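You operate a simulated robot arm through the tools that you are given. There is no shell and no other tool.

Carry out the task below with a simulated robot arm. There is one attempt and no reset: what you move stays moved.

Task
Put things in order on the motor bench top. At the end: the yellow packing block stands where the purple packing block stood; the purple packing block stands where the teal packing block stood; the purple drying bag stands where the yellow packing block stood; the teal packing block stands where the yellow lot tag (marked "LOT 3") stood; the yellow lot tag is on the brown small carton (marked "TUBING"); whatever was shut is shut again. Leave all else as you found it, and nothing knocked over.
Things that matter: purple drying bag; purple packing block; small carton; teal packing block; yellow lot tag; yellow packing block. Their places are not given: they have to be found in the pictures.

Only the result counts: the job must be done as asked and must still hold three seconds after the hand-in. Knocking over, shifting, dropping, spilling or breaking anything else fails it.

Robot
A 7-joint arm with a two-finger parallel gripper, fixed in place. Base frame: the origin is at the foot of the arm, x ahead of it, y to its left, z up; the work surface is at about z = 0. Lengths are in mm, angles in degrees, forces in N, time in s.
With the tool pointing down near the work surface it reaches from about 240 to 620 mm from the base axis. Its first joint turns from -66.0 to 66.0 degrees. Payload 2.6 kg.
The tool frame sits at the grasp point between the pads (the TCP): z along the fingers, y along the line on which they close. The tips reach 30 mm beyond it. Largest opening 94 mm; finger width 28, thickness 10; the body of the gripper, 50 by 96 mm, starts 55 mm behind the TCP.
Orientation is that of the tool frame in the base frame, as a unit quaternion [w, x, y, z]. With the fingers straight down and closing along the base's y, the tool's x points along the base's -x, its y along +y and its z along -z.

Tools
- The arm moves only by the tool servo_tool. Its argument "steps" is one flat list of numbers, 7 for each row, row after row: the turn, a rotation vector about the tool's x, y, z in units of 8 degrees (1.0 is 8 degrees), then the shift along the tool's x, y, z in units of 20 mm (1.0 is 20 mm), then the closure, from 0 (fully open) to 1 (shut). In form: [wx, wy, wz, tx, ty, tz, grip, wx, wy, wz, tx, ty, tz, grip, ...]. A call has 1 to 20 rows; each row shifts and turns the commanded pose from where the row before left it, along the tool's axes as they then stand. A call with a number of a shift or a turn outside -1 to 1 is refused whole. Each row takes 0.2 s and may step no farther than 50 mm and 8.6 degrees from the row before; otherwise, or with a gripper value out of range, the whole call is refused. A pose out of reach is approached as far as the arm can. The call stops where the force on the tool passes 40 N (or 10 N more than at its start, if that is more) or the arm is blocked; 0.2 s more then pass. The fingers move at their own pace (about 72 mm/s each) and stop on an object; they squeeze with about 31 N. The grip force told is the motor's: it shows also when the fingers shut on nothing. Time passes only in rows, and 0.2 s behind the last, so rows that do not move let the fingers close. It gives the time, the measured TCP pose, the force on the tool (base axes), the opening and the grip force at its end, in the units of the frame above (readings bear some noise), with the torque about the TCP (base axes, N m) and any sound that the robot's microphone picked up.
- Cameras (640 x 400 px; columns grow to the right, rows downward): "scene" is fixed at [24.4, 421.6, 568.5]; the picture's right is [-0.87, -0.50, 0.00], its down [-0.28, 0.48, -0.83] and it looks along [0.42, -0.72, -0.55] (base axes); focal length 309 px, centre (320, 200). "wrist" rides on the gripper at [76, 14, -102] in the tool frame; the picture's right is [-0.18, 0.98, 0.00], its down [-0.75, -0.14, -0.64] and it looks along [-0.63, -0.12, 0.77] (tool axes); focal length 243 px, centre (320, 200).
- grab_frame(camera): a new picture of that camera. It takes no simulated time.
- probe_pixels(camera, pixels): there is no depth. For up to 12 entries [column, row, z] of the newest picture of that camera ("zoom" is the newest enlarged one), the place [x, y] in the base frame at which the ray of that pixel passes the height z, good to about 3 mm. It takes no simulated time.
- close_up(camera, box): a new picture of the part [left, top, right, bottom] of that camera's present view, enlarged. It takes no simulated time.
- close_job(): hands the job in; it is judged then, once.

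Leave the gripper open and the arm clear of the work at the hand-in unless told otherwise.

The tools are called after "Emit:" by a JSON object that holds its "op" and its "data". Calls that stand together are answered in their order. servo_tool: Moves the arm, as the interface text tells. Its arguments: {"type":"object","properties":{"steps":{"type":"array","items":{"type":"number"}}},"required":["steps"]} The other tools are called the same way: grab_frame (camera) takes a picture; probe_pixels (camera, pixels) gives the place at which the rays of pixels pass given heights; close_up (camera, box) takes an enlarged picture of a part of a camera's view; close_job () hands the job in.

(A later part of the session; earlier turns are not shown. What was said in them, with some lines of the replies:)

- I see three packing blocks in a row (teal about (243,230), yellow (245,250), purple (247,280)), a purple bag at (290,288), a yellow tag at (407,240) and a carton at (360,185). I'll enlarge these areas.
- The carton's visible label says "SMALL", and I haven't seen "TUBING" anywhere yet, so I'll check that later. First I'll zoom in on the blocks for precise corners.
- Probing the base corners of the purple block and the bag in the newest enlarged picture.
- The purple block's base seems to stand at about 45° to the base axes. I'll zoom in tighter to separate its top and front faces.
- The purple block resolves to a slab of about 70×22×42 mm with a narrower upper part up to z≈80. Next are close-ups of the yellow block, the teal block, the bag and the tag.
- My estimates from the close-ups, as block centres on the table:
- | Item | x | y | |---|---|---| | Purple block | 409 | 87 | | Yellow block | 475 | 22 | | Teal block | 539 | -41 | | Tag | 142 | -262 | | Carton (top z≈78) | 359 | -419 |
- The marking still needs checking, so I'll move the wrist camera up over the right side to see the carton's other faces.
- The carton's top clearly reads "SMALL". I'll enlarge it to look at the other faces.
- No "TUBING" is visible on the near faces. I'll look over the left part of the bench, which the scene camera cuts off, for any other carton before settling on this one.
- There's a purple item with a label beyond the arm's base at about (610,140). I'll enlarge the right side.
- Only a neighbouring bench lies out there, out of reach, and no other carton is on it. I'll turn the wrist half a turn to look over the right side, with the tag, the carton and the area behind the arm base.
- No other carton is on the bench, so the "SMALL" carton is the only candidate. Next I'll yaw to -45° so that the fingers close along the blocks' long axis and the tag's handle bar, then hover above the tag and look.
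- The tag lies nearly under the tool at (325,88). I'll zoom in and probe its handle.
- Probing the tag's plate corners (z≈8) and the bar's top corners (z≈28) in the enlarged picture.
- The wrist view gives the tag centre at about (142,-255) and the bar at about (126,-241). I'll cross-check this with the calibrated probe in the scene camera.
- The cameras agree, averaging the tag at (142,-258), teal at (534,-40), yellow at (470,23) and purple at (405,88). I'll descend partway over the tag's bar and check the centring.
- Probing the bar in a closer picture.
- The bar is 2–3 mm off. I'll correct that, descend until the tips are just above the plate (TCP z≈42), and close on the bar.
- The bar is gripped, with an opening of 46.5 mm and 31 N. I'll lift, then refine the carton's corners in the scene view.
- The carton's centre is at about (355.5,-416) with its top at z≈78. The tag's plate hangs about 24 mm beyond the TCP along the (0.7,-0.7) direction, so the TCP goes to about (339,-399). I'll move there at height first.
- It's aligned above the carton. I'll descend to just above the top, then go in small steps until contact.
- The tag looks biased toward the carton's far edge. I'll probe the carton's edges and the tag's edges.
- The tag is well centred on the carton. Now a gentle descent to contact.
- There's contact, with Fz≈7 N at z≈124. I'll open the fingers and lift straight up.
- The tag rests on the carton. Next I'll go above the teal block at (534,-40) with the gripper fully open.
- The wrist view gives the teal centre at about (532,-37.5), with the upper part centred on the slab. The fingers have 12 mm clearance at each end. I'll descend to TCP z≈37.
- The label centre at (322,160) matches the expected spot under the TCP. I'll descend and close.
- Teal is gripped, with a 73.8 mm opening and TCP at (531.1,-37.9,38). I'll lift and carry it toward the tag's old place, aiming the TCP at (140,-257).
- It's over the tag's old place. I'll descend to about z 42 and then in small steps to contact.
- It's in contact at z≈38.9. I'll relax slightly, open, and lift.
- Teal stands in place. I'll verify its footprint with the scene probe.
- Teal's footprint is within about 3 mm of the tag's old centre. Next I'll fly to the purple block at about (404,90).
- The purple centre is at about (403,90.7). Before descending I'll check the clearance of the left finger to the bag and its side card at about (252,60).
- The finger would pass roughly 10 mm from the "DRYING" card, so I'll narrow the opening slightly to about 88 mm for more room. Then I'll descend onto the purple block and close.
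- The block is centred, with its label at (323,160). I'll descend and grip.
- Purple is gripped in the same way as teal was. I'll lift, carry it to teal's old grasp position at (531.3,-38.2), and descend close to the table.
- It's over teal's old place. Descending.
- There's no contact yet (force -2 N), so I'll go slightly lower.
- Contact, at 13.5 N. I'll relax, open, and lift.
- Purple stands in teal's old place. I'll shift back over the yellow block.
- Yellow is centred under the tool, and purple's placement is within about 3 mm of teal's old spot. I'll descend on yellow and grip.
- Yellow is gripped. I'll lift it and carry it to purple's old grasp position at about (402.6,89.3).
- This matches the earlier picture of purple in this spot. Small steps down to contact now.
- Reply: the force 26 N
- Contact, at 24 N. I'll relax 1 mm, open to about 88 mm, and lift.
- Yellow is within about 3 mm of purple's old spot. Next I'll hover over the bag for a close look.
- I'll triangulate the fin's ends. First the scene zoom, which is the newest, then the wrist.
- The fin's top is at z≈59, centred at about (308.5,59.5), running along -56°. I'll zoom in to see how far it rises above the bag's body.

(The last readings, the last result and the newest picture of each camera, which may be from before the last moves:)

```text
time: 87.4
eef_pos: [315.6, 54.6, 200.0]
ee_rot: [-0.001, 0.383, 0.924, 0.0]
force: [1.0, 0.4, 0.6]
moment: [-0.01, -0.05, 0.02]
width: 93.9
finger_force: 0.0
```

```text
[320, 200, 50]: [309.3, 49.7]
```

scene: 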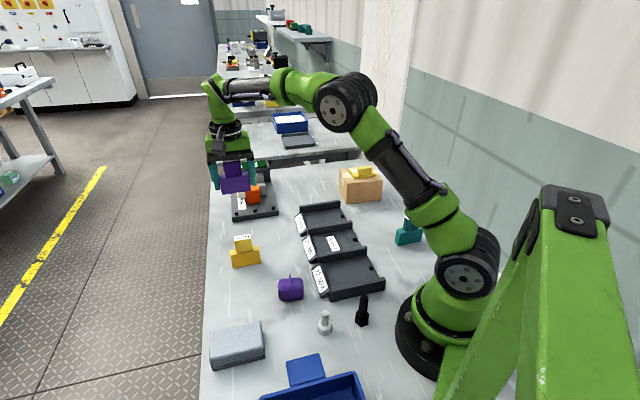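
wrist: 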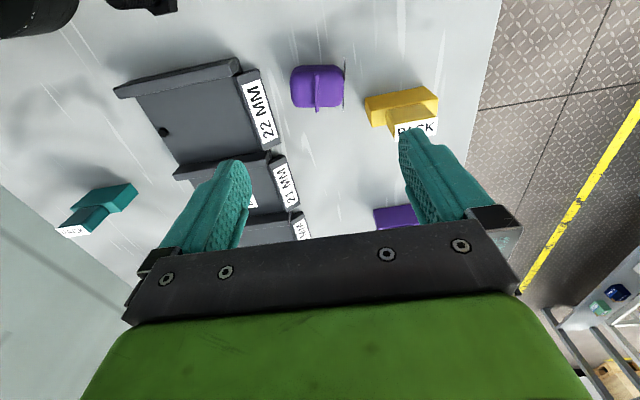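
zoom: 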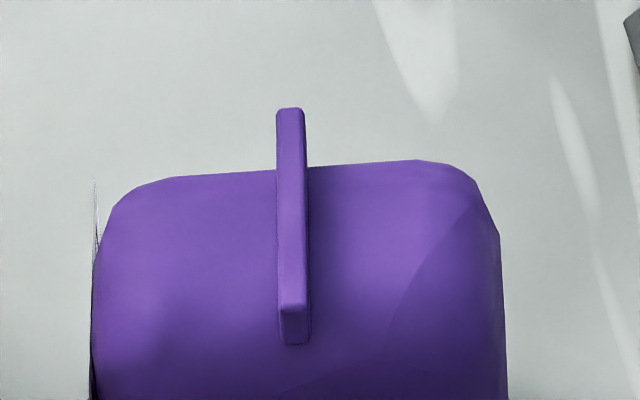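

The fin rises only about 8 mm above the body, so I'll grip the body instead. I'll close across its narrower depth, along the fin's direction, which also keeps clear of the tray and the yellow block. That needs a yaw of +34°, so I'll rotate and centre at about (309,58.5).

Emit:
{"op": "servo_tool", "data": {"steps": [0, 0, -0.9875, 0, 0, 0, 0, 0, 0, -0.9875, 0, 0, 0, 0, 0, 0, -0.9875, 0, 0, 0, 0, 0, 0, -0.9875, 0, 0, 0, 0, 0, 0, -0.9875, 0, 0, 0, 0, 0, 0, -0.9875, 0, 0, 0, 0, 0, 0, -0.9875, 0, 0, 0, 0, 0, 0, -0.9875, 0, 0, 0, 0, 0, 0, -0.9875, 0, 0, 0, 0, 0, 0, -0.9875, 0, 0, 0, 0, 0, 0, 0, 0.165, 0.346, 0, 0, 0, 0, 0, 0, 0, 0, 0]}}

Emit:
{"op": "grab_frame", "data": {"camera": "wrist"}}

Emit:
{"op": "close_up", "data": {"camera": "wrist", "box": [270, 50, 370, 130]}}

```text
time: 90.0
eef_pos: [309.3, 59.8, 199.3]
ee_rot: [-0.001, -0.293, 0.956, 0.0]
force: [0.8, -0.1, 0.0]
moment: [-0.02, -0.01, -0.03]
width: 94.2
finger_force: 0.0
```

```text
taken
```

wrist: 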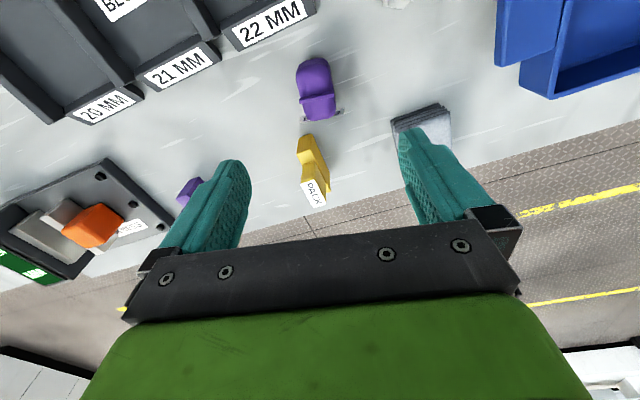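

```text
5.00 times, centred on (320, 90) of wrist
```

zoom: 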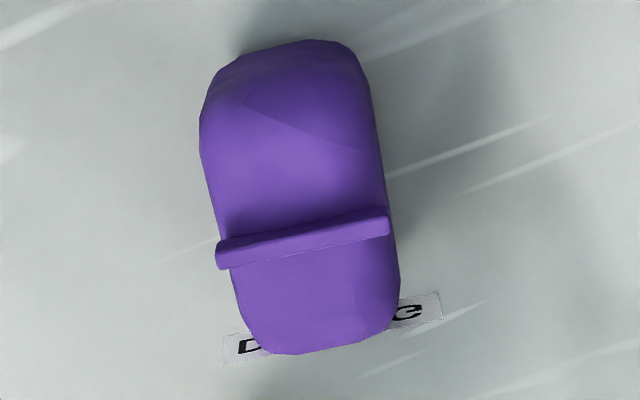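

Emit:
{"op": "probe_pixels", "data": {"camera": "zoom", "pixels": [[219, 250, 59], [388, 222, 59], [219, 250, 59], [388, 222, 59], [300, 42, 15], [315, 350, 35], [205, 150, 25], [378, 120, 25], [243, 320, 25], [398, 290, 25]]}}

```text
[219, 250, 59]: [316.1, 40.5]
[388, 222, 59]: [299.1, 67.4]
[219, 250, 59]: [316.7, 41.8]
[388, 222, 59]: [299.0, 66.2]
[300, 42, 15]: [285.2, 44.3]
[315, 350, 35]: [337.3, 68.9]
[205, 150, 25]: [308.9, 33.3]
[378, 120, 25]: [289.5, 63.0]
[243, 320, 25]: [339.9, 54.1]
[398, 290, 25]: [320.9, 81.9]
```

The bag's body centre is at about (312,57). I'll shift 3 mm across, set the opening to about 75 mm, and descend partway.

Emit:
{"op": "servo_tool", "data": {"steps": [0, 0, 0, 0, -0.15, 0.9, 0.2, 0, 0, 0, 0, 0, 0.9, 0.2, 0, 0, 0, 0, 0, 0.9, 0.2, 0, 0, 0, 0, 0, 0.9, 0.2, 0, 0, 0, 0, 0, 0.9, 0.2, 0, 0, 0, 0, 0, 0, 0.2]}}

Emit:
{"op": "grab_frame", "data": {"camera": "wrist"}}

Emit:
{"op": "close_up", "data": {"camera": "scene", "box": [230, 210, 350, 330]}}

```text
time: 91.4
eef_pos: [310.3, 58.5, 106.7]
ee_rot: [0.0, -0.293, 0.956, 0.001]
force: [-1.2, 0.7, 0.5]
moment: [0.01, 0.0, 0.0]
width: 75.0
finger_force: 0.0
```

```text
taken
```

wrist: 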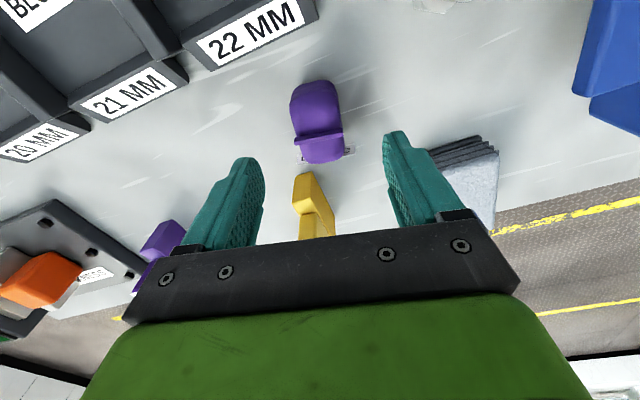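

```text
3.33 times, centred on (290, 270) of scene
```

zoom: 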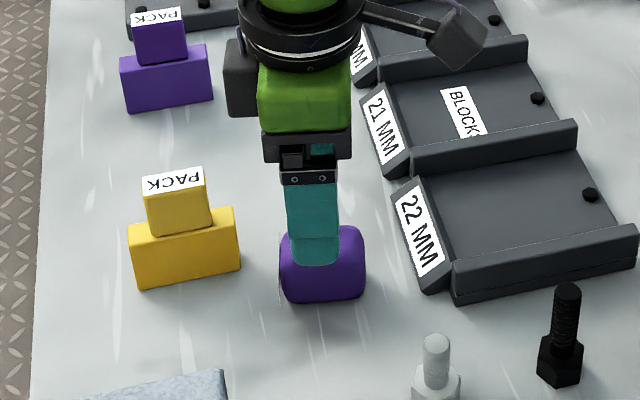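

The fin at (320,138) is right under the TCP. I'll descend and close on the body.

Emit:
{"op": "servo_tool", "data": {"steps": [0, 0, 0, 0, 0, 0.88, 0.2, 0, 0, 0, 0, 0, 0.88, 0.2, 0, 0, 0, 0, 0, 0.88, 0.2, 0, 0, 0, 0, 0, 0.88, 0.2, 0, 0, 0, 0, 0, 0, 0.2, 0, 0, 0, 0, 0, 0, 0.4, 0, 0, 0, 0, 0, 0, 0.6, 0, 0, 0, 0, 0, 0, 0.8, 0, 0, 0, 0, 0, 0, 0.9]}}

Emit:
{"op": "grab_frame", "data": {"camera": "wrist"}}

Emit:
{"op": "close_up", "data": {"camera": "scene", "box": [230, 210, 350, 330]}}

```text
time: 93.4
eef_pos: [311.3, 56.6, 38.4]
ee_rot: [0.0, -0.292, 0.956, 0.0]
force: [0.3, -0.1, -0.2]
moment: [0.0, -0.02, -0.03]
width: 39.3
finger_force: 31.2
```

```text
taken
```

wrist: 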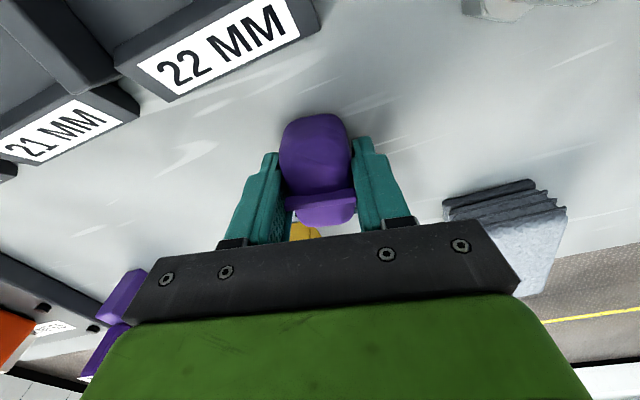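

```text
3.33 times, centred on (290, 270) of scene
```

zoom: 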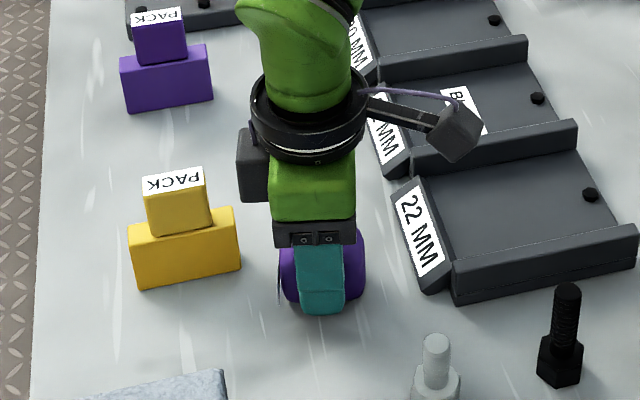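

The bag is gripped at 39.3 mm. I'll lift, rotate to +45° so it lines up with the row, and move over yellow's old place at (468,24).

Emit:
{"op": "servo_tool", "data": {"steps": [0, 0, 0, 0, 0, -0.4, 0.9, 0, 0, 0, 0, 0, -0.9, 0.9, 0, 0, 0, 0, 0, -1, 0.9, 0, 0, 0, 0, 0, -1, 0.9, 0, 0, 0, 0, 0, -1, 0.9, 0, 0, 0, 0, 0, -1, 0.9, 0, 0, 0, 0, 0, -1, 0.9, 0, 0, 0, 0, 0, -0.5, 0.9, 0, 0, -0.6875, 0, 0, 0, 0.9, 0, 0, -0.6875, 0, 0, 0, 0.9, 0, 0, 0, 0, 0, 0, 0.9]}}

Emit:
{"op": "servo_tool", "data": {"steps": [0, 0, 0, -0.627, -0.956, 0, 0.9, 0, 0, 0, -0.627, -0.956, 0, 0.9, 0, 0, 0, -0.627, -0.956, 0, 0.9, 0, 0, 0, -0.627, -0.956, 0, 0.9, 0, 0, 0, -0.627, -0.956, 0, 0.9, 0, 0, 0, -0.627, -0.956, 0, 0.9, 0, 0, 0, -0.627, -0.956, 0, 0.9, 0, 0, 0, 0, 0, 0, 0.9]}}

Emit:
{"op": "grab_frame", "data": {"camera": "wrist"}}

Emit:
{"op": "grab_frame", "data": {"camera": "scene"}}

```text
time: 95.8
eef_pos: [310.9, 58.3, 174.1]
ee_rot: [0.0, -0.384, 0.924, 0.001]
force: [-0.5, -0.3, 1.2]
moment: [0.01, 0.0, 0.01]
width: 39.5
finger_force: 30.6
```

```text
time: 97.6
eef_pos: [467.9, 25.2, 173.5]
ee_rot: [-0.001, -0.382, 0.924, 0.0]
force: [-0.3, -0.2, -0.4]
moment: [0.02, 0.0, 0.01]
width: 39.7
finger_force: 30.6
```

```text
taken
```

wrist: 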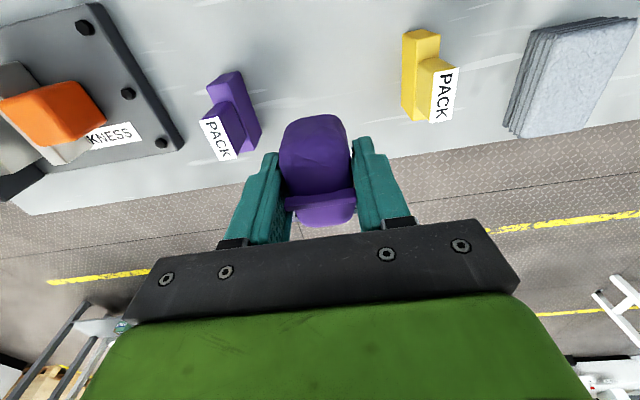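

```text
taken
```

scene: 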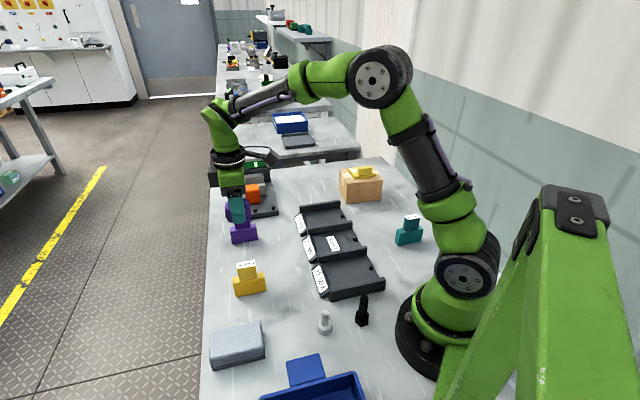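

The bag is held centred. I'll descend over the free slot.

Emit:
{"op": "servo_tool", "data": {"steps": [0, 0, 0, 0, 0, 0.93, 0.9, 0, 0, 0, 0, 0, 0.93, 0.9, 0, 0, 0, 0, 0, 0.93, 0.9, 0, 0, 0, 0, 0, 0.93, 0.9, 0, 0, 0, 0, 0, 0.93, 0.9, 0, 0, 0, 0, 0, 0.9, 0.9, 0, 0, 0, 0, 0, 0.9, 0.9, 0, 0, 0, 0, 0, 0, 0.9]}}

Emit:
{"op": "close_up", "data": {"camera": "scene", "box": [190, 190, 320, 310]}}

```text
time: 99.4
eef_pos: [468.6, 23.9, 44.8]
ee_rot: [0.0, -0.382, 0.924, 0.0]
force: [-0.5, -0.2, -0.9]
moment: [0.0, 0.01, 0.0]
width: 39.4
finger_force: 31.3
```

```text
3.33 times, centred on (255, 250) of scene
```

zoom: 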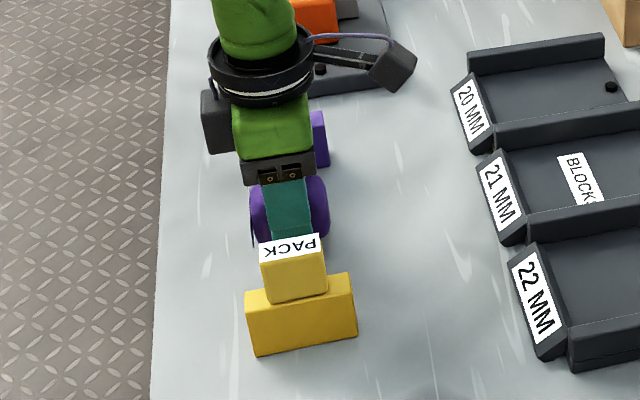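

Emit:
{"op": "servo_tool", "data": {"steps": [0, 0, 0, 0, 0, 0.12, 0.9, 0, 0, 0, 0, 0, 0.1, 0.9, 0, 0, 0, 0, 0, 0, 0.9]}}

```text
time: 100.2
eef_pos: [467.7, 24.6, 42.3]
ee_rot: [0.0, -0.383, 0.924, 0.0]
force: [0.3, 0.9, -0.5]
moment: [-0.01, 0.01, 0.0]
width: 39.5
finger_force: 31.3
```

There's no contact yet, so I'll continue in small steps.

Emit:
{"op": "servo_tool", "data": {"steps": [0, 0, 0, 0, 0, 0.07, 0.9, 0, 0, 0, 0, 0, 0.06, 0.9, 0, 0, 0, 0, 0, 0, 0.9]}}

```text
time: 101.0
eef_pos: [468.5, 24.2, 38.3]
ee_rot: [0.0, -0.383, 0.924, 0.0]
force: [-0.5, 0.6, -1.1]
moment: [-0.02, -0.03, 0.03]
width: 39.6
finger_force: 31.3
```

Emit:
{"op": "servo_tool", "data": {"steps": [0, 0, 0, 0, 0, 0.05, 0.9, 0, 0, 0, 0, 0, 0.04, 0.9, 0, 0, 0, 0, 0, 0, 0.9]}}

```text
time: 101.8
eef_pos: [468.5, 24.2, 38.0]
ee_rot: [0.001, -0.382, 0.924, 0.0]
force: [-4.6, -0.4, 16.1]
moment: [-0.12, 0.28, -0.04]
width: 39.6
finger_force: 30.7
```

Contact, at 16 N. I'll relax, open to about 75 mm, and lift.

Emit:
{"op": "servo_tool", "data": {"steps": [0, 0, 0, 0, 0, -0.05, 0.9, 0, 0, 0, 0, 0, 0, 0.5, 0, 0, 0, 0, 0, 0, 0.3, 0, 0, 0, 0, 0, 0, 0.2, 0, 0, 0, 0, 0, 0, 0.2, 0, 0, 0, 0, 0, -0.4, 0.2, 0, 0, 0, 0, 0, -1, 0.2, 0, 0, 0, 0, 0, -1, 0.2, 0, 0, 0, 0, 0, -1, 0.2, 0, 0, 0, 0, 0, -1, 0.2, 0, 0, 0, 0, 0, -1, 0.2, 0, 0, 0, 0, 0, -1, 0.2, 0, 0, 0, 0, 0, -1, 0.2, 0, 0, 0, 0, 0, -1, 0.2]}}

Emit:
{"op": "grab_frame", "data": {"camera": "wrist"}}

Emit:
{"op": "close_up", "data": {"camera": "scene", "box": [190, 190, 320, 310]}}

```text
time: 104.8
eef_pos: [467.5, 25.9, 206.7]
ee_rot: [-0.001, -0.383, 0.924, -0.001]
force: [0.1, 0.2, 0.5]
moment: [0.02, 0.0, -0.02]
width: 75.3
finger_force: 0.0
```

```text
taken
```

wrist: 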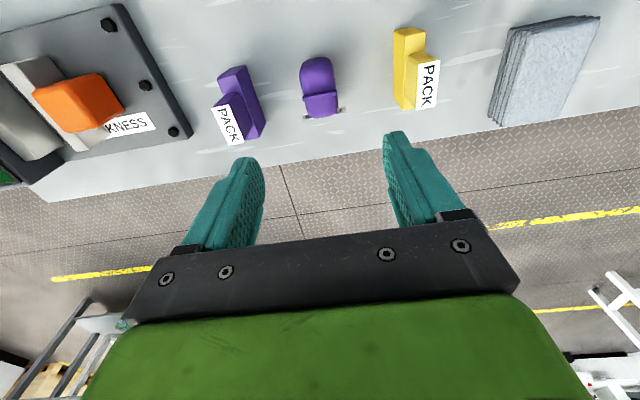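

```text
3.33 times, centred on (255, 250) of scene
```

zoom: 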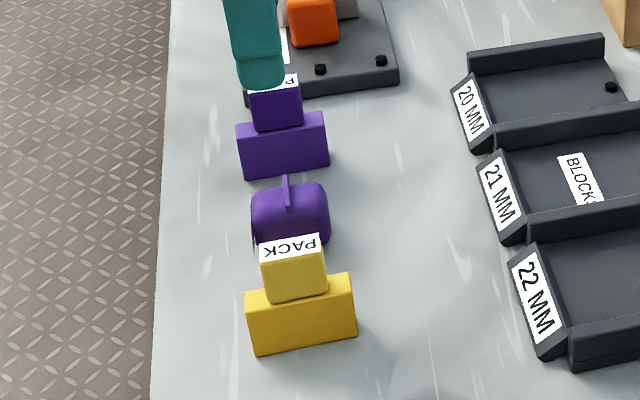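

All the pieces are placed. I'll verify the bag's position with probes.

Emit:
{"op": "close_up", "data": {"camera": "wrist", "box": [280, 45, 360, 125]}}

Emit:
{"op": "grab_frame", "data": {"camera": "scene"}}

```text
5.00 times, centred on (320, 85) of wrist
```

zoom: 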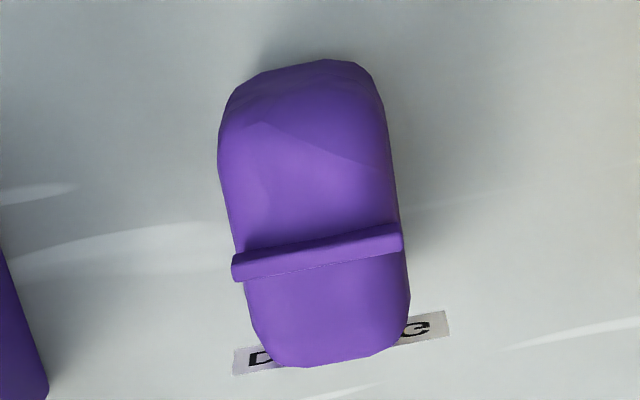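

```text
taken
```

scene: 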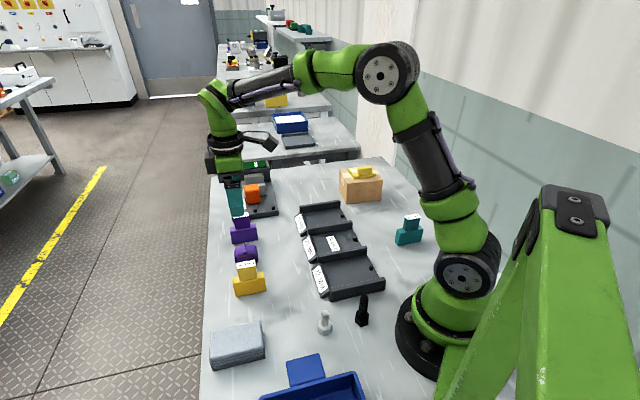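

Emit:
{"op": "probe_pixels", "data": {"camera": "zoom", "pixels": [[233, 262, 59], [402, 235, 59], [320, 62, 15], [325, 362, 35], [222, 165, 25], [390, 135, 25], [255, 330, 25], [408, 300, 25]]}}

```text
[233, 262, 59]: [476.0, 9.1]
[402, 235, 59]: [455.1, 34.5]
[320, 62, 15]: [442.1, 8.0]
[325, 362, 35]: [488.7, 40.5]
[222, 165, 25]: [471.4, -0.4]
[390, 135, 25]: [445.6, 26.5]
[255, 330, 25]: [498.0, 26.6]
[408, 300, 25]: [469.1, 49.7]
```

The bag is centred at about (467.5,24), matching yellow's old place at about (468,24). I'll raise the arm clear, open the gripper fully, and do a final check.

Emit:
{"op": "servo_tool", "data": {"steps": [0, 0, 0, 0, 0, -1, 0, 0, 0, 0, 0, 0, -1, 0, 0, 0, 0, 0, 0, -1, 0, 0, 0, 0, 0, 0, -1, 0, 0, 0, 0, 0, 0, -1, 0, 0, 0, 0, 0, 0, -1, 0, 0, 0, 0, 0, 0, -1, 0, 0, 0, 0, 0.9, 0.3, -0.8, 0, 0, 0, 0, 0.9, 0.3, 0, 0, 0, 0, 0, 0.9, 0.3, 0, 0, 0, 0, 0, 0.9, 0.3, 0, 0, 0, 0, 0, 0, 0, 0, 0]}}

Emit:
{"op": "grab_frame", "data": {"camera": "scene"}}

Emit:
{"op": "close_up", "data": {"camera": "scene", "box": [200, 150, 450, 310]}}

Emit:
{"op": "close_up", "data": {"camera": "scene", "box": [328, 150, 392, 210]}}

```text
time: 107.4
eef_pos: [399.2, -9.0, 361.8]
ee_rot: [-0.001, -0.382, 0.924, 0.001]
force: [0.7, -0.1, 0.1]
moment: [-0.01, 0.01, -0.02]
width: 93.8
finger_force: 0.0
```

```text
taken
```

scene: 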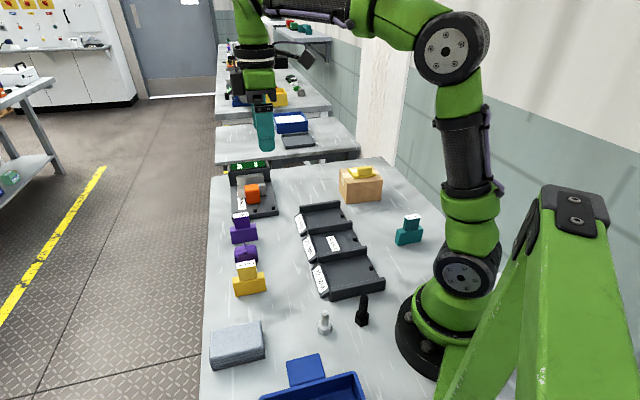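

```text
2.50 times, centred on (325, 230) of scene
```

zoom: 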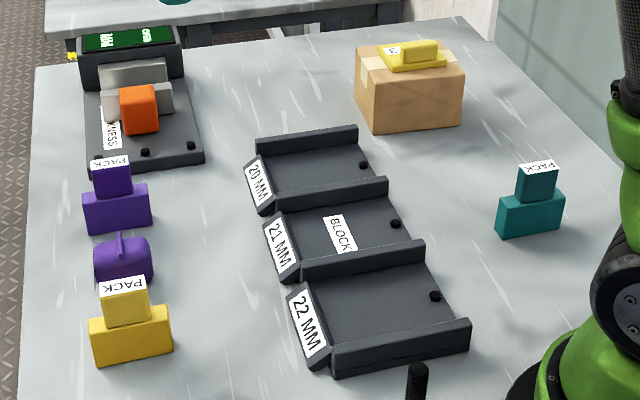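

```text
6.67 times, centred on (360, 180) of scene
```

zoom: 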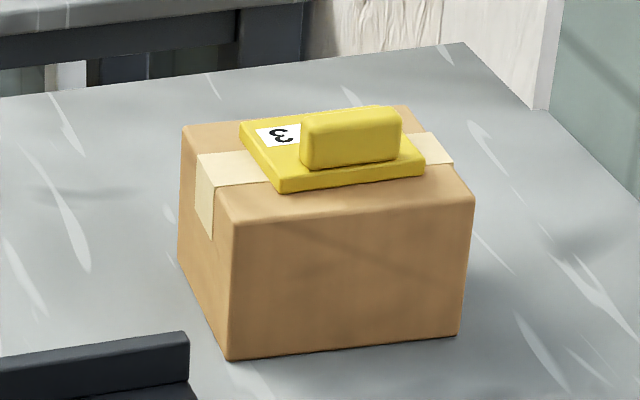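

In the final pictures, everything is where it should be:
- The tag lies on the carton, and the carton hasn't moved and is still taped shut.
- Teal stands where the tag was, and purple stands where teal was.
- The bag stands where yellow was, and yellow stands where purple was.
- Everything else looks undisturbed, the gripper is open and the arm is clear.

The carton is the only one within reach, although the only label I could see on it reads "SMALL", not "TUBING". I'm handing the job in.

Emit:
{"op": "close_job", "data": {}}

```text
The job is handed in.
```

I moved all five things to their places and handed the job in, but I never saw the "TUBING" marking on the carton. The only label I could see on it reads "SMALL", and I couldn't see its back face. It was the only brown carton I found on the bench, so I put the tag on that one.

| Item | Now stands | How close |
|---|---|---|
| Yellow lot tag ("LOT 3") | on top of the brown carton, which is still taped shut and unmoved | about 6 mm off the carton's centre |
| Teal packing block | where the lot tag stood | within about 4 mm |
| Purple packing block | where the teal block stood | within about 3 mm |
| Yellow packing block | where the purple block stood | within about 3 mm |
| Purple drying bag | where the yellow block stood | within about 3 mm, turned about 11° to line up with the row |

The distances are measured from the camera pictures, which are good to about 3 mm. Nothing was opened along the way. In the last pictures nothing else looked moved or knocked over, and I left the gripper open and the arm clear of the bench.
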